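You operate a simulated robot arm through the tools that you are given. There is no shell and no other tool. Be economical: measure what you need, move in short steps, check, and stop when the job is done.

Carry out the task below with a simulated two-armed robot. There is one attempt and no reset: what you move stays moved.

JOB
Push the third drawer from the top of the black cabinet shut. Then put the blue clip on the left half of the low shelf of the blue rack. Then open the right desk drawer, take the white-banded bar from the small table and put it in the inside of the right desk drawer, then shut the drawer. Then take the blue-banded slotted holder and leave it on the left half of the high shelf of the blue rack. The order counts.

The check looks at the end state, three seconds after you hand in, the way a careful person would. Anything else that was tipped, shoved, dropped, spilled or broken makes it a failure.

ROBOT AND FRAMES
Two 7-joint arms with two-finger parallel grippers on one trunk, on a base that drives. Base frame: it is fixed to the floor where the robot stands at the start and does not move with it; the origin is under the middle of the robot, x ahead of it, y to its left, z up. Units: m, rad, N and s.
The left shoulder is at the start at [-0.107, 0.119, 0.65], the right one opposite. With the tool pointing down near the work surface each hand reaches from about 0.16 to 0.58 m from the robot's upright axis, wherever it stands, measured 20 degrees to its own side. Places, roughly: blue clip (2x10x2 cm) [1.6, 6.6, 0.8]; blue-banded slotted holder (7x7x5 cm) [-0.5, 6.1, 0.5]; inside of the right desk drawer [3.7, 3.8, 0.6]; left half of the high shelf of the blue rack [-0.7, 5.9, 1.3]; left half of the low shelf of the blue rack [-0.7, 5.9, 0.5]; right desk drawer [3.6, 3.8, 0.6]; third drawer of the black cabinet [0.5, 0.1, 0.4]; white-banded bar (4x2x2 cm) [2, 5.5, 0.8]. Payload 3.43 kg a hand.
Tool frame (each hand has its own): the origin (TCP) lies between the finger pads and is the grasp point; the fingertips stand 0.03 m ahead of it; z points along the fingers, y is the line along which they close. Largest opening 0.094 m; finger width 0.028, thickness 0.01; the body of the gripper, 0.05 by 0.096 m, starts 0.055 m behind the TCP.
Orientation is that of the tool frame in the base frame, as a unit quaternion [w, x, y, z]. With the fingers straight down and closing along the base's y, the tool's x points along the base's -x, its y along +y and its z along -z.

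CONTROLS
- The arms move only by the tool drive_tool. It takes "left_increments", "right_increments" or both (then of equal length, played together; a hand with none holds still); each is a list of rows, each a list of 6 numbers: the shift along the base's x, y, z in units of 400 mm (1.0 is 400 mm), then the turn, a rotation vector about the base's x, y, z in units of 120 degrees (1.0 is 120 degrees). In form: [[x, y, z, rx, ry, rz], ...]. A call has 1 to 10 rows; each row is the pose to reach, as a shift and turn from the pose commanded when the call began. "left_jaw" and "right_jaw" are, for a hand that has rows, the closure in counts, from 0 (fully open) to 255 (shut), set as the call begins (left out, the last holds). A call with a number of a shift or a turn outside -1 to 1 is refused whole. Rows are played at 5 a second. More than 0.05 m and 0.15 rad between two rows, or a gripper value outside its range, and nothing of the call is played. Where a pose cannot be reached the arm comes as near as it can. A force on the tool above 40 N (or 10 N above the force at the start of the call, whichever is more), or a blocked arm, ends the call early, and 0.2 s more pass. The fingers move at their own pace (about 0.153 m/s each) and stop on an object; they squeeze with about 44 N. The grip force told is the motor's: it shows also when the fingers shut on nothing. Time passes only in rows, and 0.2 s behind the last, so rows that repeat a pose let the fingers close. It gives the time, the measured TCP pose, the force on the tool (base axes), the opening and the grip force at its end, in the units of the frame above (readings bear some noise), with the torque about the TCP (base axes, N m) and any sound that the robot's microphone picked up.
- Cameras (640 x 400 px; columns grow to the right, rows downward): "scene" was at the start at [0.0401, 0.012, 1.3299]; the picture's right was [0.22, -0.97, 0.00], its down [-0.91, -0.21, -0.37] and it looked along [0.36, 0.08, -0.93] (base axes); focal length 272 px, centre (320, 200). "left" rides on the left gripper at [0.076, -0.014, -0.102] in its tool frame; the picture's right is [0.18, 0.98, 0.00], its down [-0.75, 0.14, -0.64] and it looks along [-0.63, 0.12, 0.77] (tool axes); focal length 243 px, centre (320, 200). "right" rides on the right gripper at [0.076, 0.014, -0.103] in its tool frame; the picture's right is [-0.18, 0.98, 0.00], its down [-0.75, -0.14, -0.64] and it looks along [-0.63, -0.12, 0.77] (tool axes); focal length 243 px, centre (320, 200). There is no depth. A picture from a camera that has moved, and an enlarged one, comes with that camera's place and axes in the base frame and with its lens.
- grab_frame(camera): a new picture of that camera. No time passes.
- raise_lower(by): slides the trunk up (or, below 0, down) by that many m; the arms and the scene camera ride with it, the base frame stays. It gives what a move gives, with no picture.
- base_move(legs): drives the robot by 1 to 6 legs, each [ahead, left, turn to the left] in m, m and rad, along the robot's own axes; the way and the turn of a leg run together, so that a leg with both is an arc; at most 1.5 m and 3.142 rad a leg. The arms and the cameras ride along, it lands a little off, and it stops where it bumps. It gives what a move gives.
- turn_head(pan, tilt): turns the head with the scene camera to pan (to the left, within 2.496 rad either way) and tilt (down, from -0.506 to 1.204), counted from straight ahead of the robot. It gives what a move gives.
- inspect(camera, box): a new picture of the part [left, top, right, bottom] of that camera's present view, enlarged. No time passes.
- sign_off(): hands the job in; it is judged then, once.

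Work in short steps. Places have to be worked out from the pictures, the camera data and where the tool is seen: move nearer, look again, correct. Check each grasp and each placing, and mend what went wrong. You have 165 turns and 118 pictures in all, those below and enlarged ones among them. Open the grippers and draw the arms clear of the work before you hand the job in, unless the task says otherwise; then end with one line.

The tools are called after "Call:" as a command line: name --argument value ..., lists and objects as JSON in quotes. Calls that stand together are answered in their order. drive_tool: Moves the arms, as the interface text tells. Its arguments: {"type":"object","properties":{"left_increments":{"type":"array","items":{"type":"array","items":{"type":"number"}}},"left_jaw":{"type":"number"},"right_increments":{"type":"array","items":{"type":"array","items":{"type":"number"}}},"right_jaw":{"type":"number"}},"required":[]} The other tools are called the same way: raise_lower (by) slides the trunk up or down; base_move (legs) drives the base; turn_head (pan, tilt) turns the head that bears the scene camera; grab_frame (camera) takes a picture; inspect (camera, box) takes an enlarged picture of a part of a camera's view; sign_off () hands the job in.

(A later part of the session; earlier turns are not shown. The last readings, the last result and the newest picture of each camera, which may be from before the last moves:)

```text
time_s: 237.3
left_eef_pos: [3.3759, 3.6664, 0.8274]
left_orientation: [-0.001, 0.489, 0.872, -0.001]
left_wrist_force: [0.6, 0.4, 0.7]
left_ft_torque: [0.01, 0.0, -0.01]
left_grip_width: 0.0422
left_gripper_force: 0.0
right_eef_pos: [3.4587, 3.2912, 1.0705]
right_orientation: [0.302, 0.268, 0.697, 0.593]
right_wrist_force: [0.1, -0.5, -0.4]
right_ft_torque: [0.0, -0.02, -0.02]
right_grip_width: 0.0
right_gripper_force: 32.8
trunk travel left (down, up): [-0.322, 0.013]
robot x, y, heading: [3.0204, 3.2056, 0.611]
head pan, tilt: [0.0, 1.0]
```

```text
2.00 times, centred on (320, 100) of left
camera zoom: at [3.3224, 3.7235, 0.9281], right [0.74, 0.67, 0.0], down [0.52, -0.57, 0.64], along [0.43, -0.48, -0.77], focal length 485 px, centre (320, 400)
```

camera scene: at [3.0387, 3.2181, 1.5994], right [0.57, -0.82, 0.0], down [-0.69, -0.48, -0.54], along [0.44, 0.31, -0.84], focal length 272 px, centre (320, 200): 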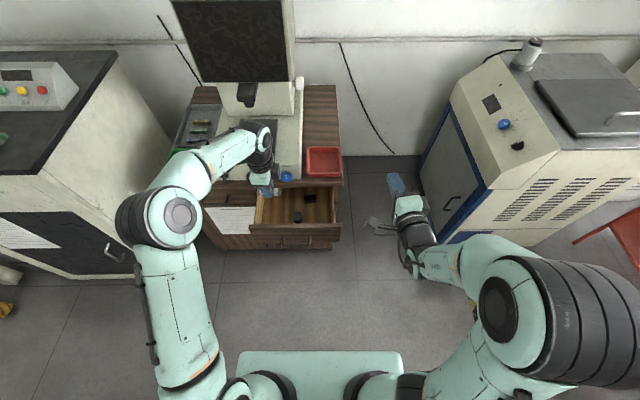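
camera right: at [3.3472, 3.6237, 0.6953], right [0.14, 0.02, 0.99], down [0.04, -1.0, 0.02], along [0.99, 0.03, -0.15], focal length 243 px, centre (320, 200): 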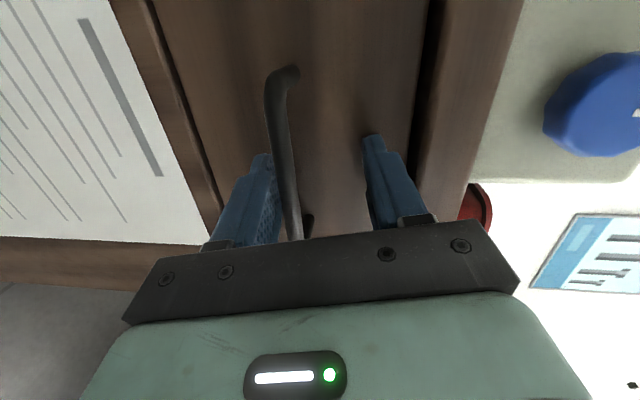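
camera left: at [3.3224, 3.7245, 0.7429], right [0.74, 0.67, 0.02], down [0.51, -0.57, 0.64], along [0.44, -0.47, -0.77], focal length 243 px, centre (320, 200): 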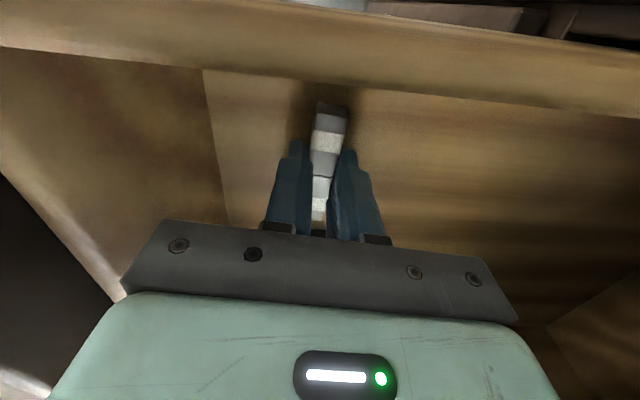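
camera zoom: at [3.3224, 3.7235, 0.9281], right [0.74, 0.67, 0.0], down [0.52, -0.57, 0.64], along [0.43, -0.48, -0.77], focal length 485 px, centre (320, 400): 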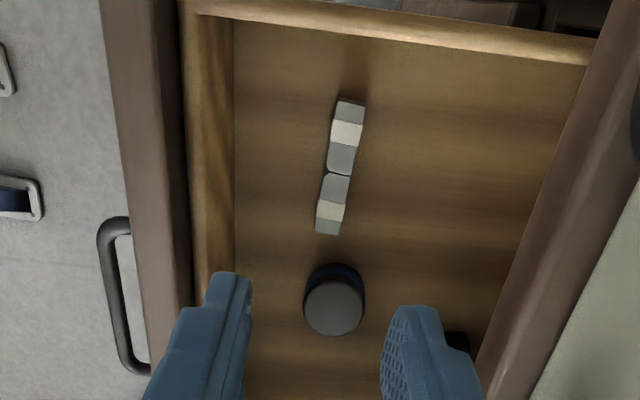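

The bar lies in the drawer intact. I raise the left hand, back off, and lower the trunk to push the drawer shut with the closed right hand.

Call:
drive_tool --left_increments '[[0, 0, 0.08, 0, 0, 0], [0, 0, 0.16, 0, 0, 0], [-0.08, -0.05, 0.2, 0, 0, 0], [-0.16, -0.1, 0.2, 0, 0, 0], [-0.24, -0.16, 0.2, 0, 0, 0], [-0.32, -0.22, 0.2, 0, 0, 0]]'

Call:
base_move --legs '[[-0.35, 0.15, 0]]'

Call:
raise_lower --by -0.32

Call:
drive_tool --right_increments '[[0.04, 0.03, -0.05, 0, 0, 0], [0.08, 0.06, -0.1, 0, 0, 0], [0.12, 0.09, -0.15, 0, 0, 0], [0.16, 0.12, -0.2, 0, 0, 0]]'

Call:
grab_frame --camera "scene"

```text
time_s: 238.7
left_eef_pos: [3.2453, 3.5757, 0.9049]
left_orientation: [-0.001, 0.489, 0.872, 0.001]
left_wrist_force: [-0.2, -0.6, -0.4]
left_ft_torque: [0.01, -0.01, 0.0]
left_grip_width: 0.0425
left_gripper_force: 0.1
right_eef_pos: [3.4584, 3.292, 1.0706]
right_orientation: [0.301, 0.266, 0.698, 0.593]
right_wrist_force: [0.1, -0.6, 0.3]
right_ft_torque: [-0.01, -0.02, 0.05]
right_grip_width: 0.0001
right_gripper_force: 33.4
trunk travel left (down, up): [-0.322, 0.013]
robot x, y, heading: [3.0194, 3.2041, 0.609]
head pan, tilt: [0.0, 1.0]
```

```text
time_s: 241.1
left_eef_pos: [2.8757, 3.5031, 0.9052]
left_orientation: [-0.001, 0.487, 0.874, 0.001]
left_wrist_force: [-0.2, 0.6, 0.4]
left_ft_torque: [0.02, 0.03, 0.01]
left_grip_width: 0.0422
left_gripper_force: 0.1
right_eef_pos: [3.09, 3.221, 1.0698]
right_orientation: [0.3, 0.265, 0.698, 0.594]
right_wrist_force: [-0.4, 0.1, 0.6]
right_ft_torque: [0.02, -0.01, 0.0]
right_grip_width: 0.0
right_gripper_force: 32.9
trunk travel left (down, up): [-0.322, 0.013]
robot x, y, heading: [2.647, 3.1278, 0.611]
head pan, tilt: [0.0, 1.0]
```

```text
time_s: 244.2
left_eef_pos: [2.8755, 3.5031, 0.5851]
left_orientation: [-0.001, 0.487, 0.874, 0.001]
left_wrist_force: [-0.7, 0.2, -0.4]
left_ft_torque: [-0.03, -0.01, 0.0]
left_grip_width: 0.0424
left_gripper_force: 0.0
right_eef_pos: [3.0887, 3.22, 0.7507]
right_orientation: [0.301, 0.265, 0.697, 0.594]
right_wrist_force: [-0.2, 0.4, -0.2]
right_ft_torque: [-0.03, 0.0, 0.01]
right_grip_width: 0.0002
right_gripper_force: 33.1
trunk travel left (down, up): [-0.002, 0.333]
robot x, y, heading: [2.6494, 3.1328, 0.618]
head pan, tilt: [0.0, 1.0]
```

```text
time_s: 245.2
left_eef_pos: [2.8768, 3.5026, 0.5835]
left_orientation: [-0.002, 0.487, 0.874, 0.0]
left_wrist_force: [0.5, 0.0, 0.3]
left_ft_torque: [0.03, 0.05, -0.02]
left_grip_width: 0.0423
left_gripper_force: 0.0
right_eef_pos: [3.1586, 3.266, 0.7067]
right_orientation: [0.299, 0.265, 0.699, 0.593]
right_wrist_force: [0.4, -0.7, -0.1]
right_ft_torque: [-0.02, 0.01, -0.01]
right_grip_width: 0.0001
right_gripper_force: 32.9
right hand out of reach, approached as far as the arm can: row 3, 4
trunk travel left (down, up): [-0.002, 0.333]
robot x, y, heading: [2.6477, 3.1288, 0.616]
head pan, tilt: [0.0, 1.0]
```

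```text
37 pictures are left
camera scene: at [2.7116, 3.1727, 1.2721], right [0.58, -0.82, 0.0], down [-0.69, -0.49, -0.54], along [0.44, 0.31, -0.84], focal length 272 px, centre (320, 200)
```

scene: 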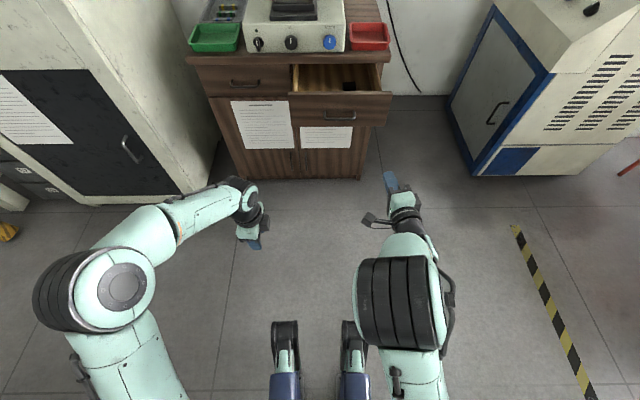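

Hand at l≈0.89 is lined up with the face's right part, but slightly high; I bring it down 4 cm, pulling in slightly.

Call:
drive_tool --right_increments '[[-0.02, -0.014, -0.05, 0, 0, 0], [-0.04, -0.028, -0.1, 0, 0, 0]]'

```text
time_s: 245.8
left_eef_pos: [2.8756, 3.5027, 0.5845]
left_orientation: [-0.001, 0.487, 0.873, 0.0]
left_wrist_force: [-0.1, 0.2, 0.7]
left_ft_torque: [-0.02, 0.04, 0.0]
left_grip_width: 0.0424
left_gripper_force: 0.0
right_eef_pos: [3.1464, 3.2569, 0.7019]
right_orientation: [0.299, 0.264, 0.699, 0.594]
right_wrist_force: [-0.1, -0.3, 0.4]
right_ft_torque: [0.0, -0.02, 0.0]
right_grip_width: 0.0001
right_gripper_force: 33.4
right hand out of reach, approached as far as the arm can: row 1, 2
trunk travel left (down, up): [-0.002, 0.333]
robot x, y, heading: [2.6479, 3.1324, 0.621]
head pan, tilt: [0.0, 1.0]
```

I try retracting more while lowering.

Call:
drive_tool --right_increments '[[-0.07, -0.05, 0, 0, 0, 0], [-0.14, -0.1, -0.02, 0, 0, 0], [-0.2, -0.14, -0.06, 0, 0, 0], [-0.2, -0.14, -0.12, 0, 0, 0]]'

Call:
drive_tool --right_increments '[[0.04, 0.03, -0.02, -0.03, 0.04, 0], [0.08, 0.06, -0.03, -0.05, 0.07, 0]]'

```text
time_s: 246.8
left_eef_pos: [2.8766, 3.5029, 0.5851]
left_orientation: [-0.001, 0.486, 0.874, 0.0]
left_wrist_force: [-0.1, 0.7, 0.8]
left_ft_torque: [-0.04, 0.0, 0.0]
left_grip_width: 0.0424
left_gripper_force: 0.1
right_eef_pos: [3.0675, 3.2003, 0.655]
right_orientation: [0.302, 0.265, 0.698, 0.593]
right_wrist_force: [-0.2, -0.2, -0.5]
right_ft_torque: [0.02, -0.01, 0.0]
right_grip_width: 0.0
right_gripper_force: 32.9
right hand out of reach, approached as far as the arm can: row 3
trunk travel left (down, up): [-0.002, 0.333]
robot x, y, heading: [2.6522, 3.1338, 0.618]
head pan, tilt: [0.0, 1.0]
```

```text
time_s: 247.4
left_eef_pos: [2.8763, 3.5026, 0.5845]
left_orientation: [-0.001, 0.486, 0.874, 0.0]
left_wrist_force: [1.0, 0.0, -0.4]
left_ft_torque: [0.01, 0.01, 0.01]
left_grip_width: 0.0425
left_gripper_force: 0.0
right_eef_pos: [3.098, 3.225, 0.6429]
right_orientation: [0.261, 0.293, 0.748, 0.535]
right_wrist_force: [-0.2, 0.2, 0.1]
right_ft_torque: [-0.01, 0.01, 0.03]
right_grip_width: 0.0002
right_gripper_force: 33.1
right hand out of reach, approached as far as the arm can: row 1
trunk travel left (down, up): [-0.002, 0.333]
robot x, y, heading: [2.6453, 3.1293, 0.612]
head pan, tilt: [0.0, 1.0]
```

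Now at z≈0.643. I raise the trunk 2 cm, pull the left hand back, and drive forward to push the drawer.

Call:
drive_tool --left_increments '[[-0.06, -0.04, 0.03, 0, 0, 0], [-0.12, -0.08, 0.06, 0, 0, 0], [-0.18, -0.12, 0.09, 0, 0, 0], [-0.22, -0.14, 0.12, 0, 0, 0]]'

Call:
raise_lower --by 0.02

Call:
base_move --legs '[[0.4, 0, 0]]'

Call:
grab_frame --camera "scene"

```text
time_s: 248.4
left_eef_pos: [2.7872, 3.4477, 0.6337]
left_orientation: [0.0, 0.486, 0.874, 0.0]
left_wrist_force: [0.4, -0.5, -0.3]
left_ft_torque: [-0.01, 0.04, 0.01]
left_grip_width: 0.0426
left_gripper_force: 0.1
right_eef_pos: [3.0982, 3.2252, 0.6425]
right_orientation: [0.262, 0.292, 0.748, 0.536]
right_wrist_force: [-0.4, -0.6, -0.1]
right_ft_torque: [0.01, 0.04, -0.01]
right_grip_width: 0.0002
right_gripper_force: 33.1
trunk travel left (down, up): [-0.002, 0.333]
robot x, y, heading: [2.6519, 3.1282, 0.616]
head pan, tilt: [0.0, 1.0]
```

```text
time_s: 249.1
left_eef_pos: [2.7879, 3.447, 0.6528]
left_orientation: [-0.002, 0.487, 0.874, 0.0]
left_wrist_force: [0.1, 0.3, 0.2]
left_ft_torque: [0.01, 0.02, 0.0]
left_grip_width: 0.0421
left_gripper_force: 0.0
right_eef_pos: [3.101, 3.2251, 0.662]
right_orientation: [0.262, 0.292, 0.749, 0.535]
right_wrist_force: [0.2, -0.5, 0.2]
right_ft_torque: [0.0, -0.01, -0.02]
right_grip_width: 0.0
right_gripper_force: 33.3
trunk travel left (down, up): [-0.022, 0.313]
robot x, y, heading: [2.6499, 3.1305, 0.619]
head pan, tilt: [0.0, 1.0]
```

```text
time_s: 251.6
left_eef_pos: [3.1131, 3.6788, 0.6522]
left_orientation: [-0.002, 0.485, 0.875, 0.001]
left_wrist_force: [-0.6, -0.7, 0.0]
left_ft_torque: [-0.02, 0.01, -0.01]
left_grip_width: 0.0424
left_gripper_force: 0.0
right_eef_pos: [3.4252, 3.4569, 0.6627]
right_orientation: [0.262, 0.291, 0.748, 0.536]
right_wrist_force: [0.5, 0.1, 0.5]
right_ft_torque: [0.03, 0.0, 0.0]
right_grip_width: 0.0
right_gripper_force: 32.9
trunk travel left (down, up): [-0.022, 0.313]
robot x, y, heading: [2.9784, 3.3613, 0.623]
head pan, tilt: [0.0, 1.0]
```

```text
36 pictures are left
camera scene: at [3.0342, 3.4032, 1.2872], right [0.58, -0.81, 0.0], down [-0.69, -0.49, -0.54], along [0.44, 0.31, -0.84], focal length 272 px, centre (320, 200)
```

scene: 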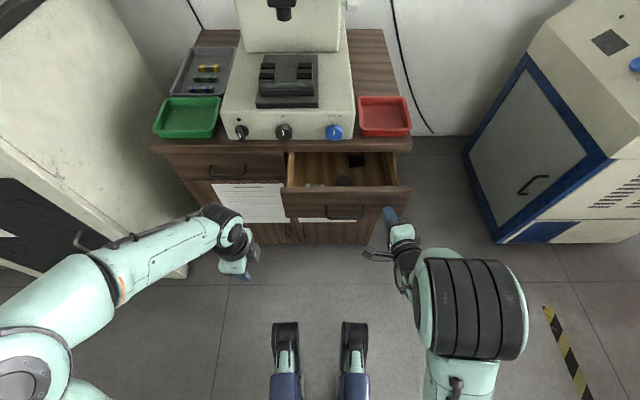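

Contact is near the face's right side. I push on 0.16 m more.

Call:
base_move --legs '[[0.17, 0, -0.01]]'

Call:
grab_frame --camera "scene"

```text
time_s: 253.0
left_eef_pos: [3.2419, 3.7656, 0.6525]
left_orientation: [-0.001, 0.491, 0.871, 0.0]
left_wrist_force: [-0.1, 0.4, 0.0]
left_ft_torque: [-0.01, 0.05, 0.03]
left_grip_width: 0.0423
left_gripper_force: 0.1
right_eef_pos: [3.5477, 3.5372, 0.6616]
right_orientation: [0.263, 0.295, 0.748, 0.533]
right_wrist_force: [-4.6, -2.9, 4.7]
right_ft_torque: [0.08, -0.14, -0.06]
right_grip_width: 0.0
right_gripper_force: 32.8
trunk travel left (down, up): [-0.022, 0.313]
robot x, y, heading: [3.1034, 3.4482, 0.607]
head pan, tilt: [0.0, 1.0]
stopped in leg 1: the force on the tool passed its limit at 118 N (the readings are from after the stop); the commanded pose is now the measured one
```

```text
35 pictures are left
camera scene: at [3.1596, 3.4902, 1.2873], right [0.57, -0.82, 0.0], down [-0.69, -0.48, -0.54], along [0.44, 0.31, -0.84], focal length 272 px, centre (320, 200)
```

scene: 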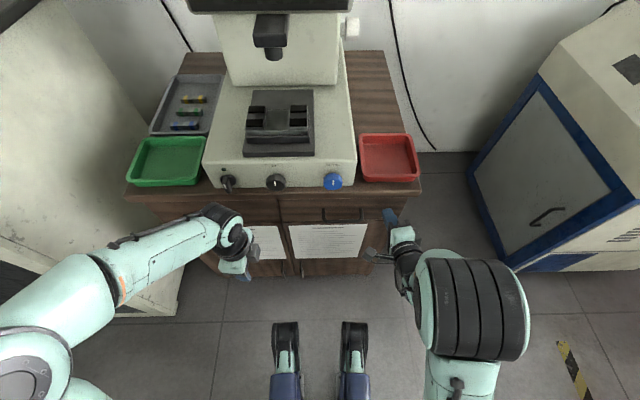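

The drawer hit its stop. I back straight off and check that it is flush.

Call:
base_move --legs '[[-0.45, 0, 0]]'

Call:
turn_head --pan 0.0 --tilt 0.8

Call:
inspect --camera "scene" --box '[180, 100, 436, 260]'

```text
time_s: 255.8
left_eef_pos: [2.8662, 3.5049, 0.6525]
left_orientation: [-0.001, 0.492, 0.871, -0.001]
left_wrist_force: [0.3, 0.2, -0.3]
left_ft_torque: [0.02, 0.02, -0.01]
left_grip_width: 0.0424
left_gripper_force: 0.1
right_eef_pos: [3.1726, 3.2771, 0.6603]
right_orientation: [0.263, 0.296, 0.747, 0.534]
right_wrist_force: [-0.1, 0.0, 0.8]
right_ft_torque: [-0.02, 0.01, -0.01]
right_grip_width: 0.0
right_gripper_force: 32.9
trunk travel left (down, up): [-0.022, 0.313]
robot x, y, heading: [2.7239, 3.1885, 0.601]
head pan, tilt: [0.0, 1.0]
```

```text
time_s: 256.5
left_eef_pos: [2.8662, 3.5048, 0.6529]
left_orientation: [-0.001, 0.492, 0.871, -0.001]
left_wrist_force: [-0.6, 0.3, 0.2]
left_ft_torque: [0.02, 0.03, -0.01]
left_grip_width: 0.0425
left_gripper_force: 0.0
right_eef_pos: [3.1721, 3.2755, 0.6608]
right_orientation: [0.263, 0.296, 0.747, 0.534]
right_wrist_force: [-0.5, -0.1, -0.2]
right_ft_torque: [0.01, 0.01, 0.0]
right_grip_width: 0.0
right_gripper_force: 32.6
trunk travel left (down, up): [-0.022, 0.313]
robot x, y, heading: [2.7222, 3.1901, 0.603]
head pan, tilt: [0.0, 0.799]
```

```text
2.50 times, centred on (308, 180) of scene
camera zoom: at [2.7925, 3.2361, 1.3023], right [0.57, -0.82, 0.0], down [-0.59, -0.41, -0.7], along [0.57, 0.4, -0.72], focal length 681 px, centre (350, 250)
```

zoom: 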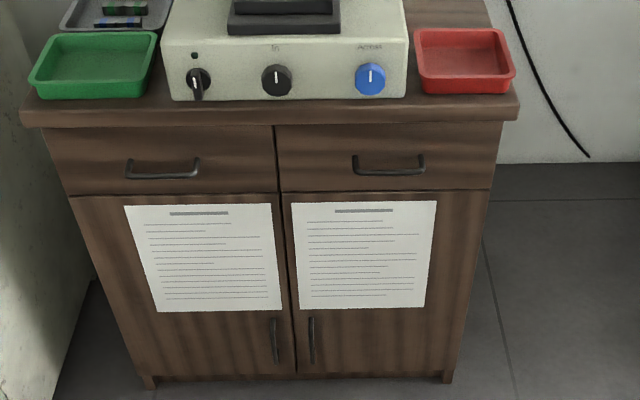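

The drawer is flush. Now I reset the arms: right tool back to vertical and tucked, left tool yawed back.

Call:
drive_tool --left_increments '[[0, 0, 0.02, 0, 0, 0.07], [0, 0, 0.04, 0, 0, 0.14], [0, 0, 0.06, 0, 0, 0.21], [0, 0, 0.06, 0, 0, 0.28], [0, 0, 0.06, 0, 0, 0.35], [0, 0, 0.06, 0, 0, 0.42], [0, 0, 0.06, 0, 0, 0.49], [0, 0, 0.06, 0, 0, 0.56], [0, 0, 0.06, 0, 0, 0.63], [0, 0, 0.06, 0, 0, 0.7]]' --right_increments '[[-0.03, -0.02, 0.01, -0.0527, 0.0082, 0.0453], [-0.06, -0.04, 0.02, -0.1054, 0.0165, 0.0906], [-0.09, -0.06, 0.03, -0.1581, 0.0247, 0.1358], [-0.12, -0.08, 0.04, -0.2109, 0.033, 0.1811], [-0.15, -0.1, 0.05, -0.2636, 0.0412, 0.2264], [-0.18, -0.12, 0.05, -0.3163, 0.0494, 0.2717], [-0.21, -0.14, 0.05, -0.369, 0.0577, 0.3169], [-0.24, -0.16, 0.05, -0.4217, 0.0659, 0.3622], [-0.27, -0.18, 0.05, -0.4744, 0.0742, 0.4075], [-0.3, -0.2, 0.05, -0.5272, 0.0824, 0.4528]]' --right_jaw 0

Call:
drive_tool --left_increments '[[0, 0, 0, 0, 0, 0.035], [0, 0, 0, 0, 0, 0.069], [0, 0, 0, 0, 0, 0.069]]' --right_increments '[[-0.02, -0.014, 0, -0.0527, 0.0082, 0.0453], [-0.04, -0.028, 0, -0.1054, 0.0165, 0.0906], [-0.04, -0.028, 0, -0.1168, 0.0182, 0.1002]]'

Call:
drive_tool --left_increments '[[0, 0, 0, 0.034, -0.049, 0], [0, 0, 0, 0.068, -0.098, 0], [0.02, 0.014, 0, 0.102, -0.147, 0], [0.04, 0.028, 0, 0.136, -0.196, 0], [0.06, 0.042, 0, 0.17, -0.245, 0], [0.08, 0.056, 0, 0.204, -0.294, 0], [0.1, 0.07, 0, 0.227, -0.329, 0]]' --left_jaw 0

```text
time_s: 258.7
left_eef_pos: [2.8661, 3.5043, 0.6764]
left_orientation: [0.0, -0.219, 0.976, 0.0]
left_wrist_force: [-0.1, -0.8, -0.6]
left_ft_torque: [-0.02, -0.01, 0.02]
left_grip_width: 0.0422
left_gripper_force: 0.0
right_eef_pos: [3.0507, 3.1961, 0.681]
right_orientation: [0.055, -0.194, 0.973, 0.109]
right_wrist_force: [0.2, 0.4, 0.9]
right_ft_torque: [0.02, 0.0, 0.01]
right_grip_width: 0.0941
right_gripper_force: 0.0
trunk travel left (down, up): [-0.022, 0.313]
robot x, y, heading: [2.7265, 3.1887, 0.602]
head pan, tilt: [0.0, 0.799]
```

```text
time_s: 259.5
left_eef_pos: [2.8657, 3.5039, 0.6763]
left_orientation: [-0.001, -0.287, 0.958, -0.002]
left_wrist_force: [0.5, 0.2, 0.1]
left_ft_torque: [-0.01, -0.03, 0.02]
left_grip_width: 0.0422
left_gripper_force: 0.2
right_eef_pos: [3.0354, 3.1856, 0.6805]
right_orientation: [-0.001, -0.296, 0.955, -0.001]
right_wrist_force: [-1.1, 0.0, 0.1]
right_ft_torque: [0.02, -0.02, 0.03]
right_grip_width: 0.094
right_gripper_force: 0.1
trunk travel left (down, up): [-0.022, 0.313]
robot x, y, heading: [2.7264, 3.1847, 0.603]
head pan, tilt: [0.0, 0.799]
```

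```text
time_s: 261.1
left_eef_pos: [2.9071, 3.5332, 0.6774]
left_orientation: [0.386, -0.263, 0.876, 0.124]
left_wrist_force: [-0.3, -0.4, 0.1]
left_ft_torque: [0.0, 0.01, 0.0]
left_grip_width: 0.0939
left_gripper_force: 0.1
right_eef_pos: [3.0361, 3.1855, 0.6807]
right_orientation: [0.0, -0.297, 0.955, 0.0]
right_wrist_force: [0.4, -0.9, -0.8]
right_ft_torque: [0.03, 0.04, 0.01]
right_grip_width: 0.0939
right_gripper_force: 0.0
trunk travel left (down, up): [-0.022, 0.313]
robot x, y, heading: [2.7249, 3.188, 0.604]
head pan, tilt: [0.0, 0.799]
```

Arms are reset. I drive back to the rack and face it.

Call:
base_move --legs '[[-0.15, 1.4, 0], [-0.3, 1.4, 0], [-0.35, 0.25, 0], [0, 0, 1.565]]'

Call:
turn_head --pan 0.0 --tilt 0.6

Call:
grab_frame --camera "scene"

```text
time_s: 292.0
left_eef_pos: [-0.0364, 5.4176, 0.6767]
left_orientation: [-0.183, 0.807, -0.429, -0.362]
left_wrist_force: [0.0, 0.2, 0.4]
left_ft_torque: [0.0, -0.03, -0.01]
left_grip_width: 0.094
left_gripper_force: 0.1
right_eef_pos: [0.3117, 5.5529, 0.6802]
right_orientation: [-0.001, 0.888, -0.461, 0.0]
right_wrist_force: [0.6, 0.2, -0.1]
right_ft_torque: [0.0, -0.02, 0.0]
right_grip_width: 0.0939
right_gripper_force: 0.1
trunk travel left (down, up): [-0.022, 0.313]
robot x, y, heading: [0.3108, 5.2412, 2.185]
head pan, tilt: [0.0, 0.799]
```

```text
time_s: 292.8
left_eef_pos: [-0.0367, 5.4195, 0.6764]
left_orientation: [-0.183, 0.808, -0.429, -0.361]
left_wrist_force: [0.2, -1.0, 0.2]
left_ft_torque: [-0.02, 0.0, 0.01]
left_grip_width: 0.0939
left_gripper_force: 0.1
right_eef_pos: [0.3105, 5.5525, 0.6811]
right_orientation: [-0.001, 0.888, -0.46, -0.001]
right_wrist_force: [-0.1, 0.4, 0.2]
right_ft_torque: [-0.03, 0.02, 0.0]
right_grip_width: 0.0939
right_gripper_force: 0.1
trunk travel left (down, up): [-0.022, 0.313]
robot x, y, heading: [0.3104, 5.2442, 2.186]
head pan, tilt: [0.0, 0.6]
```

```text
33 pictures are left
camera scene: at [0.256, 5.3148, 1.3192], right [0.82, 0.58, 0.0], down [0.33, -0.46, -0.82], along [-0.48, 0.67, -0.57], focal length 272 px, centre (320, 200)
```

scene: 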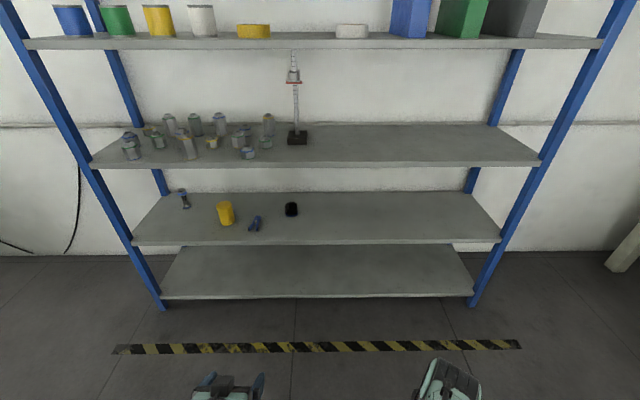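

Holder confirmed at about (−0.468, 6.088). I lower the left hand slightly, then drive toward the shelf.

Call:
base_move --legs '[[0.45, -0.03, -0.01]]'

Call:
drive_tool --left_increments '[[0, 0, -0.05, 0, 0, 0], [-0.03, 0.04, -0.1, 0, 0, 0], [-0.06, 0.09, -0.13, 0, 0, 0]]'

Call:
grab_frame --camera "left"

Call:
grab_frame --camera "scene"

```text
time_s: 295.5
left_eef_pos: [-0.2683, 5.8038, 0.6763]
left_orientation: [-0.184, 0.806, -0.431, -0.362]
left_wrist_force: [1.1, 0.2, 0.1]
left_ft_torque: [-0.02, 0.04, 0.02]
left_grip_width: 0.0939
left_gripper_force: 0.1
right_eef_pos: [0.0782, 5.9362, 0.6805]
right_orientation: [0.0, 0.886, -0.463, -0.001]
right_wrist_force: [0.5, 0.2, 0.6]
right_ft_torque: [-0.01, 0.05, 0.01]
right_grip_width: 0.0943
right_gripper_force: 0.1
trunk travel left (down, up): [-0.022, 0.313]
robot x, y, heading: [0.0755, 5.623, 2.179]
head pan, tilt: [0.0, 0.6]
```

```text
time_s: 296.3
left_eef_pos: [-0.2921, 5.84, 0.6261]
left_orientation: [-0.183, 0.807, -0.431, -0.361]
left_wrist_force: [-0.5, 0.0, 0.4]
left_ft_torque: [-0.03, 0.0, -0.04]
left_grip_width: 0.0937
left_gripper_force: 0.2
right_eef_pos: [0.0799, 5.9358, 0.6812]
right_orientation: [-0.001, 0.887, -0.462, -0.001]
right_wrist_force: [-1.1, 0.4, 1.0]
right_ft_torque: [0.04, 0.02, 0.01]
right_grip_width: 0.094
right_gripper_force: 0.1
trunk travel left (down, up): [-0.022, 0.313]
robot x, y, heading: [0.078, 5.6238, 2.183]
head pan, tilt: [0.0, 0.6]
```

```text
32 pictures are left
camera left: at [-0.2101, 5.7435, 0.6371], right [-0.75, -0.65, -0.12], down [-0.12, -0.05, 0.99], along [-0.65, 0.75, -0.05], focal length 243 px, centre (320, 200)
```

left: 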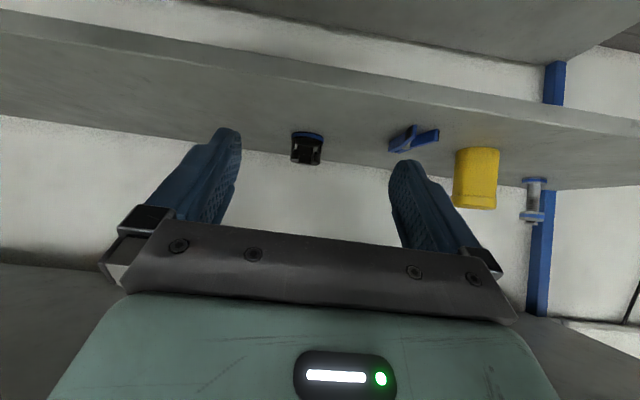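

```text
31 pictures are left
camera scene: at [0.0235, 5.6984, 1.3192], right [0.82, 0.57, 0.0], down [0.32, -0.46, -0.82], along [-0.47, 0.68, -0.57], focal length 272 px, centre (320, 200)
```

scene: 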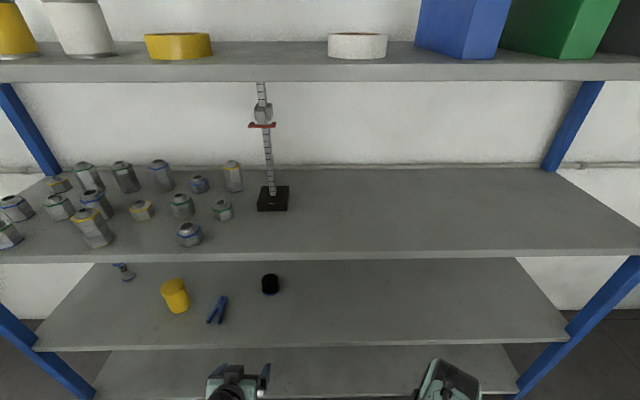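

Lined up (hand p≈3.081, holder p≈3.083). I drive in another 0.13 m.

Call:
base_move --legs '[[0.13, 0, -0.005]]'

Call:
grab_frame --camera "left"

```text
time_s: 297.5
left_eef_pos: [-0.3647, 5.9471, 0.6267]
left_orientation: [-0.185, 0.805, -0.433, -0.361]
left_wrist_force: [-0.2, 0.6, 0.1]
left_ft_torque: [0.03, 0.0, 0.03]
left_grip_width: 0.0939
left_gripper_force: 0.1
right_eef_pos: [0.007, 6.0416, 0.6818]
right_orientation: [0.0, 0.886, -0.464, 0.0]
right_wrist_force: [0.0, 1.5, 0.8]
right_ft_torque: [-0.05, -0.02, -0.02]
right_grip_width: 0.0939
right_gripper_force: 0.0
trunk travel left (down, up): [-0.022, 0.313]
robot x, y, heading: [0.0043, 5.7308, 2.178]
head pan, tilt: [0.0, 0.6]
```

```text
30 pictures are left
camera left: at [-0.2828, 5.85, 0.6374], right [-0.75, -0.65, -0.12], down [-0.12, -0.05, 0.99], along [-0.65, 0.76, -0.05], focal length 243 px, centre (320, 200)
```

left: 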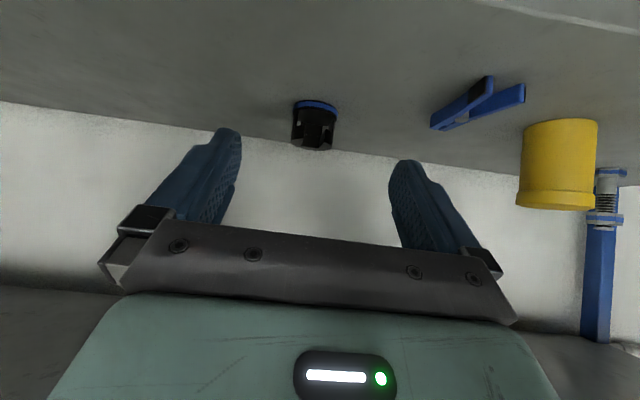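

The holder's centre is about (−0.478, 6.118). I extend over it at height, then check.

Call:
drive_tool --left_increments '[[-0.055, 0.083, 0, 0, 0, 0], [-0.11, 0.166, 0, 0, 0, 0], [-0.165, 0.249, 0, 0, 0, 0], [-0.22, 0.332, 0, 0, 0, 0], [-0.266, 0.4025, 0, 0, 0, 0]]'

Call:
grab_frame --camera "left"

Call:
inspect --camera "scene" --box '[160, 220, 416, 380]'

```text
time_s: 298.7
left_eef_pos: [-0.4718, 6.108, 0.6284]
left_orientation: [-0.184, 0.806, -0.432, -0.361]
left_wrist_force: [0.3, -0.3, 0.0]
left_ft_torque: [0.01, 0.0, 0.01]
left_grip_width: 0.0941
left_gripper_force: 0.0
right_eef_pos: [0.0065, 6.0401, 0.6808]
right_orientation: [0.0, 0.886, -0.464, -0.001]
right_wrist_force: [0.3, 0.0, 0.1]
right_ft_torque: [0.02, 0.01, 0.01]
right_grip_width: 0.0939
right_gripper_force: 0.0
trunk travel left (down, up): [-0.022, 0.313]
robot x, y, heading: [0.0009, 5.73, 2.18]
head pan, tilt: [0.0, 0.6]
```

```text
29 pictures are left
camera left: at [-0.3904, 6.0108, 0.6396], right [-0.75, -0.65, -0.12], down [-0.12, -0.05, 0.99], along [-0.65, 0.76, -0.04], focal length 243 px, centre (320, 200)
```

left: 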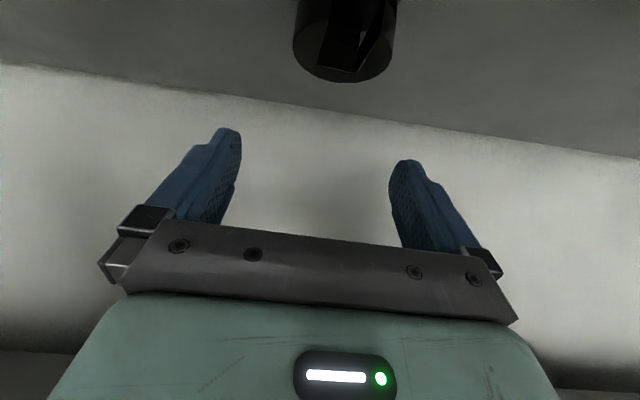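

```text
2.50 times, centred on (288, 300) of scene
camera zoom: at [-0.0496, 5.8041, 1.3192], right [0.82, 0.57, 0.0], down [0.32, -0.46, -0.82], along [-0.47, 0.68, -0.57], focal length 681 px, centre (400, -50)
```

zoom: 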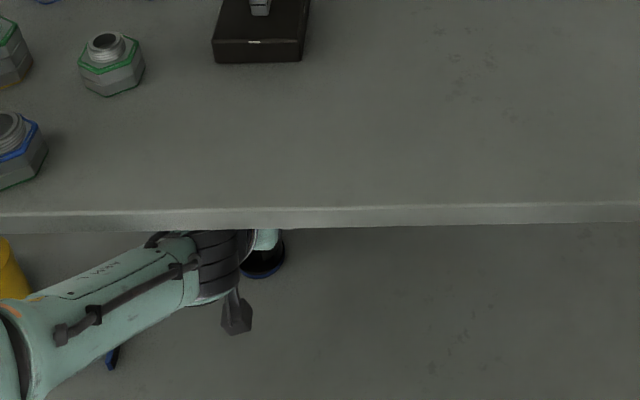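

Nearly centred; I shift 6 mm left and descend around the holder in steps.

Call:
drive_tool --left_increments '[[-0.018, 0, -0.04, 0, 0, 0], [-0.018, 0, -0.09, 0, 0, 0], [-0.018, 0, -0.14, 0, 0, 0], [-0.018, 0, -0.18, 0, 0, 0], [-0.018, 0, -0.21, 0, 0, 0]]'

Call:
grab_frame --camera "left"

```text
time_s: 299.9
left_eef_pos: [-0.4782, 6.108, 0.5423]
left_orientation: [-0.186, 0.805, -0.433, -0.362]
left_wrist_force: [0.0, -0.5, -0.1]
left_ft_torque: [0.02, 0.02, 0.02]
left_grip_width: 0.0939
left_gripper_force: 0.0
right_eef_pos: [0.0066, 6.0409, 0.6808]
right_orientation: [-0.001, 0.886, -0.464, 0.0]
right_wrist_force: [0.8, -0.8, 1.0]
right_ft_torque: [-0.02, 0.01, 0.03]
right_grip_width: 0.094
right_gripper_force: 0.1
trunk travel left (down, up): [-0.022, 0.313]
robot x, y, heading: [0.0015, 5.7311, 2.178]
head pan, tilt: [0.0, 0.6]
```

```text
27 pictures are left
camera left: at [-0.3965, 6.0108, 0.554], right [-0.75, -0.65, -0.12], down [-0.12, -0.05, 0.99], along [-0.65, 0.76, -0.04], focal length 243 px, centre (320, 200)
```

left: 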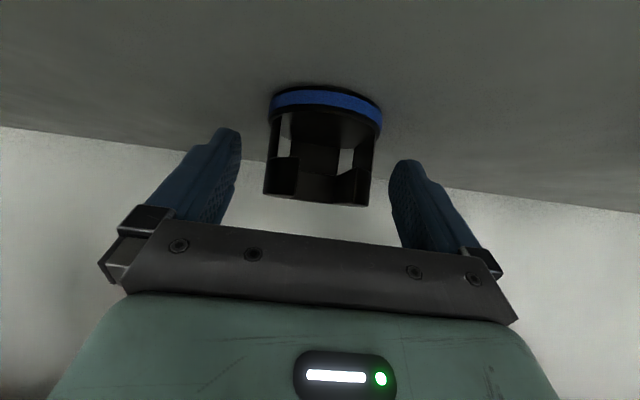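

The holder is between the fingers. I close on it.

Call:
drive_tool --left_increments '[[0, 0, 0, 0, 0, 0], [0, 0, 0, 0, 0, 0], [0, 0, 0, 0, 0, 0]]' --left_jaw 255

Call:
grab_frame --camera "left"

```text
time_s: 300.7
left_eef_pos: [-0.477, 6.1077, 0.5425]
left_orientation: [-0.186, 0.804, -0.433, -0.361]
left_wrist_force: [-0.6, 1.5, -0.7]
left_ft_torque: [0.18, 0.07, -0.06]
left_grip_width: 0.0608
left_gripper_force: 44.1
right_eef_pos: [0.0073, 6.0408, 0.6802]
right_orientation: [0.0, 0.886, -0.464, -0.001]
right_wrist_force: [-0.5, -0.1, 0.3]
right_ft_torque: [-0.01, 0.05, 0.04]
right_grip_width: 0.0939
right_gripper_force: 0.0
trunk travel left (down, up): [-0.022, 0.313]
robot x, y, heading: [0.0045, 5.7298, 2.173]
head pan, tilt: [0.0, 0.6]
```

```text
26 pictures are left
camera left: at [-0.396, 6.011, 0.5542], right [-0.75, -0.65, -0.12], down [-0.12, -0.05, 0.99], along [-0.65, 0.76, -0.04], focal length 243 px, centre (320, 200)
```

left: 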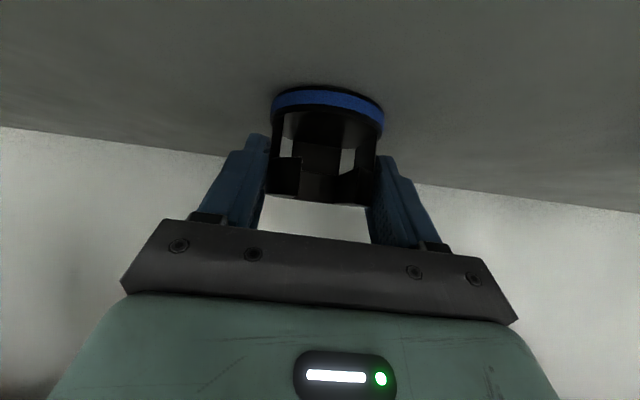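

Firmly gripped. I lift 3 cm, retreat, and check the hold.

Call:
drive_tool --left_increments '[[0, 0, 0.03, 0, 0, 0], [0, 0, 0.06, 0, 0, 0], [0, 0, 0.08, 0, 0, 0]]'

Call:
base_move --legs '[[-0.5, 0, 0]]'

Call:
grab_frame --camera "left"

Call:
grab_frame --camera "scene"

```text
time_s: 301.5
left_eef_pos: [-0.4773, 6.1075, 0.5739]
left_orientation: [-0.184, 0.806, -0.433, -0.36]
left_wrist_force: [0.3, -0.3, -7.7]
left_ft_torque: [-0.04, 0.0, 0.0]
left_grip_width: 0.0609
left_gripper_force: 43.9
right_eef_pos: [0.0065, 6.0422, 0.6808]
right_orientation: [0.0, 0.886, -0.464, 0.0]
right_wrist_force: [0.5, 0.1, 0.4]
right_ft_torque: [0.01, 0.02, -0.02]
right_grip_width: 0.094
right_gripper_force: 0.1
trunk travel left (down, up): [-0.022, 0.313]
robot x, y, heading: [0.0033, 5.7287, 2.176]
head pan, tilt: [0.0, 0.6]
```

```text
time_s: 304.5
left_eef_pos: [-0.193, 5.6933, 0.5752]
left_orientation: [-0.183, 0.807, -0.43, -0.362]
left_wrist_force: [-0.2, 0.8, -7.9]
left_ft_torque: [-0.07, -0.05, -0.03]
left_grip_width: 0.0606
left_gripper_force: 44.4
right_eef_pos: [0.2915, 5.6305, 0.6816]
right_orientation: [0.0, 0.887, -0.461, 0.0]
right_wrist_force: [-0.6, -0.1, 0.1]
right_ft_torque: [-0.02, 0.01, -0.02]
right_grip_width: 0.0941
right_gripper_force: 0.0
trunk travel left (down, up): [-0.022, 0.313]
robot x, y, heading: [0.2908, 5.318, 2.188]
head pan, tilt: [0.0, 0.6]
```

```text
25 pictures are left
camera left: at [-0.1116, 5.5974, 0.5856], right [-0.74, -0.66, -0.12], down [-0.12, -0.05, 0.99], along [-0.66, 0.75, -0.05], focal length 243 px, centre (320, 200)
```

left: 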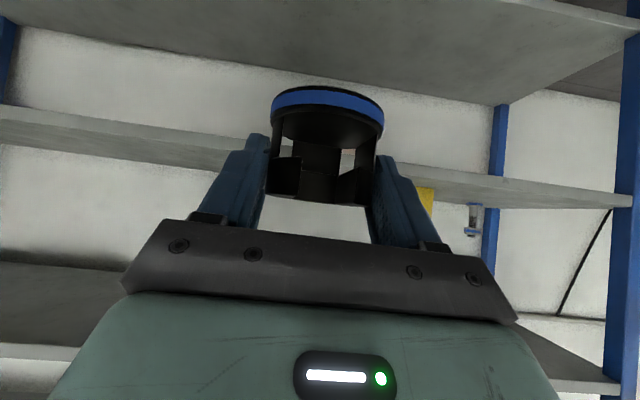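

```text
24 pictures are left
camera scene: at [0.2362, 5.3933, 1.3192], right [0.82, 0.58, 0.0], down [0.33, -0.46, -0.82], along [-0.47, 0.67, -0.57], focal length 272 px, centre (320, 200)
```

scene: 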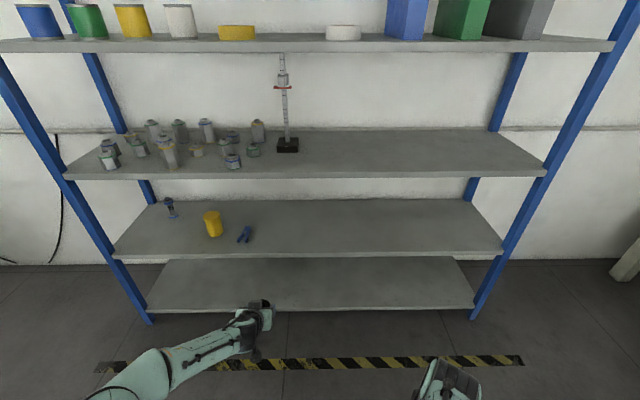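

The holder is held. I raise the trunk fully and lift the arm toward the high shelf.

Call:
raise_lower --by 0.313

Call:
drive_tool --left_increments '[[0, 0, 0.11, 0, 0, 0], [0, 0, 0.22, 0, 0, 0], [0, 0, 0.33, 0, 0, 0], [0, 0, 0.44, 0, 0, 0], [0, 0, 0.55, 0, 0, 0], [0, 0, 0.66, 0, 0, 0], [0, 0, 0.77, 0, 0, 0], [0, 0, 0.88, 0, 0, 0], [0, 0, 0.98, 0, 0, 0], [0, 0, 1.0, 0, 0, 0]]'

Call:
turn_head --pan 0.0 --tilt 0.4

Call:
grab_frame --camera "scene"

```text
time_s: 307.6
left_eef_pos: [-0.1932, 5.6948, 0.8861]
left_orientation: [-0.182, 0.807, -0.429, -0.361]
left_wrist_force: [-1.0, -0.4, -8.5]
left_ft_torque: [-0.05, -0.03, 0.0]
left_grip_width: 0.0608
left_gripper_force: 44.3
right_eef_pos: [0.2921, 5.6308, 0.9927]
right_orientation: [0.001, 0.888, -0.461, 0.0]
right_wrist_force: [0.4, 0.3, -0.1]
right_ft_torque: [0.0, 0.03, 0.01]
right_grip_width: 0.0939
right_gripper_force: 0.0
trunk travel left (down, up): [-0.335, 0.0]
robot x, y, heading: [0.2892, 5.3199, 2.184]
head pan, tilt: [0.0, 0.6]
```

```text
time_s: 309.8
left_eef_pos: [-0.1929, 5.6934, 1.2866]
left_orientation: [-0.184, 0.807, -0.431, -0.361]
left_wrist_force: [-0.4, 0.9, -7.9]
left_ft_torque: [-0.07, -0.04, 0.0]
left_grip_width: 0.0608
left_gripper_force: 43.9
right_eef_pos: [0.2909, 5.6312, 0.9944]
right_orientation: [0.0, 0.887, -0.462, 0.0]
right_wrist_force: [0.3, -0.3, 0.8]
right_ft_torque: [0.02, 0.0, 0.03]
right_grip_width: 0.094
right_gripper_force: 0.1
trunk travel left (down, up): [-0.335, 0.0]
robot x, y, heading: [0.2882, 5.3199, 2.18]
head pan, tilt: [0.0, 0.6]
```

```text
time_s: 310.5
left_eef_pos: [-0.1938, 5.6934, 1.2872]
left_orientation: [-0.183, 0.807, -0.43, -0.361]
left_wrist_force: [0.1, 0.4, -7.5]
left_ft_torque: [-0.05, -0.07, -0.01]
left_grip_width: 0.0607
left_gripper_force: 44.1
right_eef_pos: [0.2917, 5.6307, 0.9939]
right_orientation: [0.0, 0.887, -0.463, 0.0]
right_wrist_force: [0.3, 0.6, 0.4]
right_ft_torque: [0.01, -0.01, 0.03]
right_grip_width: 0.0939
right_gripper_force: 0.0
trunk travel left (down, up): [-0.335, 0.0]
robot x, y, heading: [0.2929, 5.3158, 2.181]
head pan, tilt: [0.0, 0.4]
```

```text
23 pictures are left
camera scene: at [0.2608, 5.3584, 1.6614], right [0.82, 0.58, 0.0], down [0.22, -0.32, -0.92], along [-0.53, 0.75, -0.39], focal length 272 px, centre (320, 200)
```

scene: 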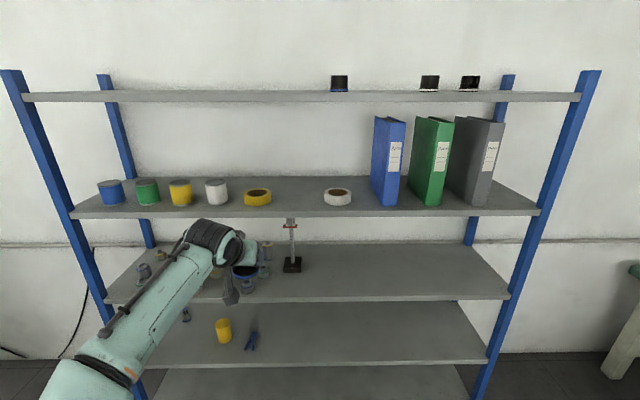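

The spot: on the high shelf between the yellow and white rings, left of the midline (p≈3.13), near the front. I raise the hand a bit more and drive in partway.

Call:
drive_tool --left_increments '[[0, 0, 0.08, 0, 0, 0], [0, 0, 0.16, 0, 0, 0]]'

Call:
base_move --legs '[[0.2, -0.05, 0]]'

Call:
grab_frame --camera "scene"

Call:
grab_frame --camera "left"

```text
time_s: 311.1
left_eef_pos: [-0.1946, 5.6941, 1.3518]
left_orientation: [-0.181, 0.807, -0.432, -0.359]
left_wrist_force: [0.3, 0.2, -7.7]
left_ft_torque: [-0.11, -0.04, -0.01]
left_grip_width: 0.0606
left_gripper_force: 43.9
right_eef_pos: [0.2905, 5.6318, 0.994]
right_orientation: [0.0, 0.887, -0.462, 0.0]
right_wrist_force: [0.6, 0.6, 0.8]
right_ft_torque: [-0.02, -0.02, 0.0]
right_grip_width: 0.0939
right_gripper_force: 0.0
trunk travel left (down, up): [-0.335, 0.0]
robot x, y, heading: [0.2897, 5.3181, 2.185]
head pan, tilt: [0.0, 0.4]
```

```text
time_s: 312.8
left_eef_pos: [-0.2682, 5.8841, 1.3512]
left_orientation: [-0.184, 0.807, -0.431, -0.36]
left_wrist_force: [0.2, 0.1, -8.5]
left_ft_torque: [-0.08, -0.02, 0.0]
left_grip_width: 0.0609
left_gripper_force: 44.1
right_eef_pos: [0.2188, 5.822, 0.9929]
right_orientation: [0.0, 0.887, -0.462, 0.0]
right_wrist_force: [-0.6, 0.2, 0.5]
right_ft_torque: [-0.02, -0.01, -0.03]
right_grip_width: 0.094
right_gripper_force: 0.1
trunk travel left (down, up): [-0.335, 0.0]
robot x, y, heading: [0.2176, 5.5092, 2.184]
head pan, tilt: [0.0, 0.4]
```

```text
22 pictures are left
camera scene: at [0.1873, 5.5495, 1.6613], right [0.82, 0.57, 0.0], down [0.22, -0.32, -0.92], along [-0.53, 0.75, -0.39], focal length 272 px, centre (320, 200)
```

scene: 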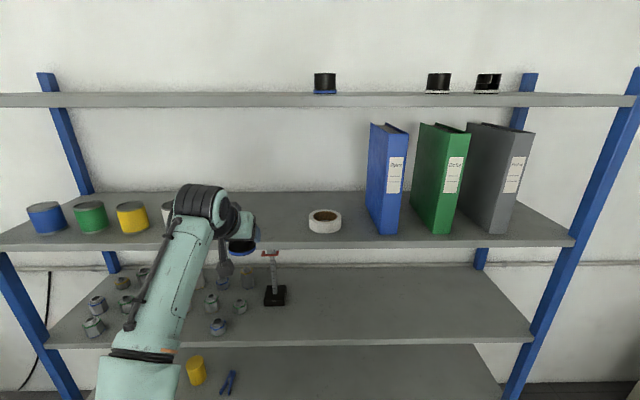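

```text
21 pictures are left
camera left: at [-0.1856, 5.7881, 1.3629], right [-0.74, -0.66, -0.12], down [-0.12, -0.05, 0.99], along [-0.66, 0.75, -0.05], focal length 243 px, centre (320, 200)
```

left: 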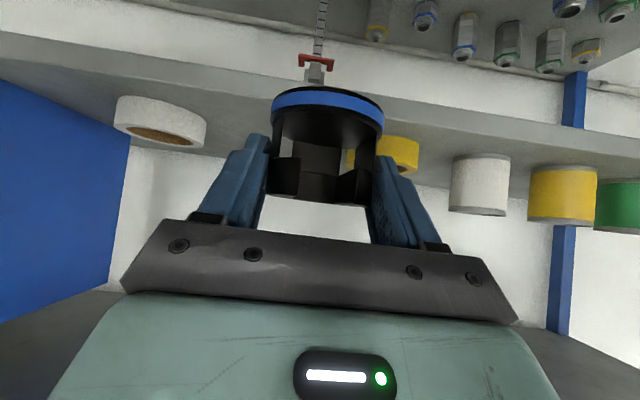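

Shelf height is about 1.24. I zoom on the shelf's front edge and the rings to fix the depth.

Call:
inspect --camera "scene" --box '[170, 180, 362, 300]'

Call:
inspect --camera "left" --box '[100, 40, 420, 240]'

```text
3.33 times, centred on (266, 240) of scene
camera zoom: at [0.1873, 5.5495, 1.6613], right [0.82, 0.57, 0.0], down [0.22, -0.32, -0.92], along [-0.53, 0.75, -0.39], focal length 907 px, centre (500, 67)
```

zoom: 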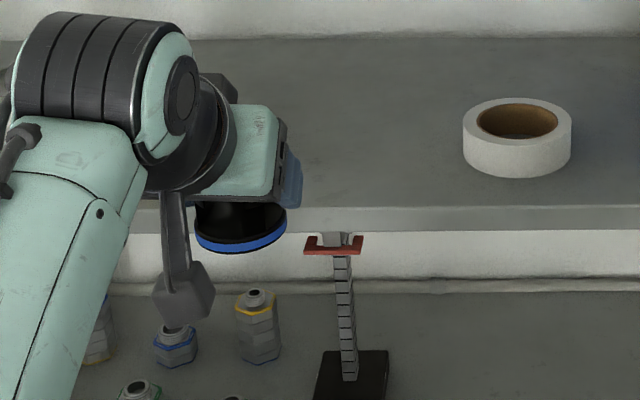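

```text
2.00 times, centred on (260, 140) of left
camera zoom: at [-0.1856, 5.7881, 1.3629], right [-0.74, -0.66, -0.12], down [-0.12, -0.05, 0.99], along [-0.66, 0.75, -0.05], focal length 485 px, centre (440, 320)
```

zoom: 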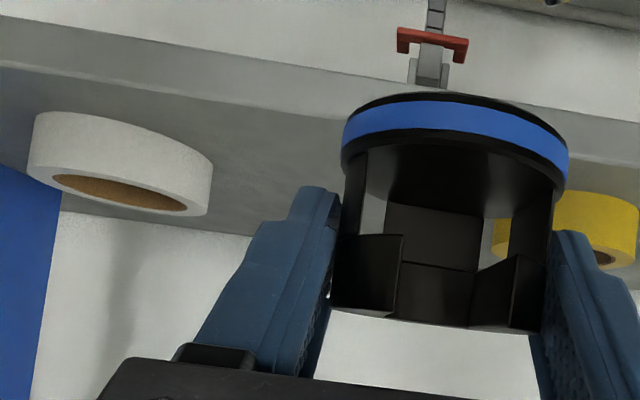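

Shelf top z≈1.241, front edge at l≈5.143. The hand is already at p≈3.126; I drive 0.17 m forward.

Call:
base_move --legs '[[0.17, 0, -0.005]]'

Call:
grab_frame --camera "left"

Call:
grab_frame --camera "scene"

```text
time_s: 314.2
left_eef_pos: [-0.3614, 6.0249, 1.3515]
left_orientation: [-0.185, 0.805, -0.432, -0.362]
left_wrist_force: [-0.6, 0.0, -7.8]
left_ft_torque: [-0.06, -0.03, 0.04]
left_grip_width: 0.0607
left_gripper_force: 44.2
right_eef_pos: [0.123, 5.9586, 0.9926]
right_orientation: [-0.001, 0.886, -0.465, 0.0]
right_wrist_force: [-0.8, 0.3, -0.1]
right_ft_torque: [0.03, 0.01, 0.0]
right_grip_width: 0.0942
right_gripper_force: 0.0
trunk travel left (down, up): [-0.335, 0.0]
robot x, y, heading: [0.1198, 5.6498, 2.178]
head pan, tilt: [0.0, 0.4]
```

```text
18 pictures are left
camera left: at [-0.2802, 5.9275, 1.363], right [-0.75, -0.65, -0.12], down [-0.12, -0.05, 0.99], along [-0.65, 0.76, -0.05], focal length 243 px, centre (320, 200)
```

left: 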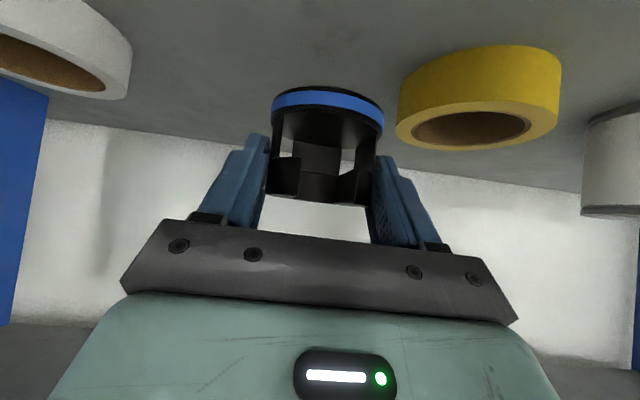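

```text
17 pictures are left
camera scene: at [0.0915, 5.6872, 1.6612], right [0.82, 0.57, 0.0], down [0.22, -0.32, -0.92], along [-0.53, 0.76, -0.39], focal length 272 px, centre (320, 200)
```

scene: 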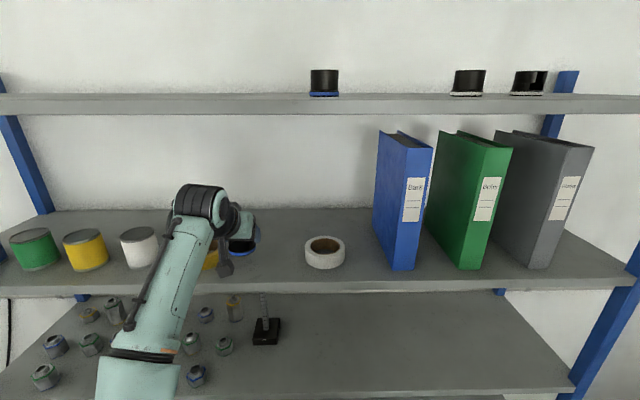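

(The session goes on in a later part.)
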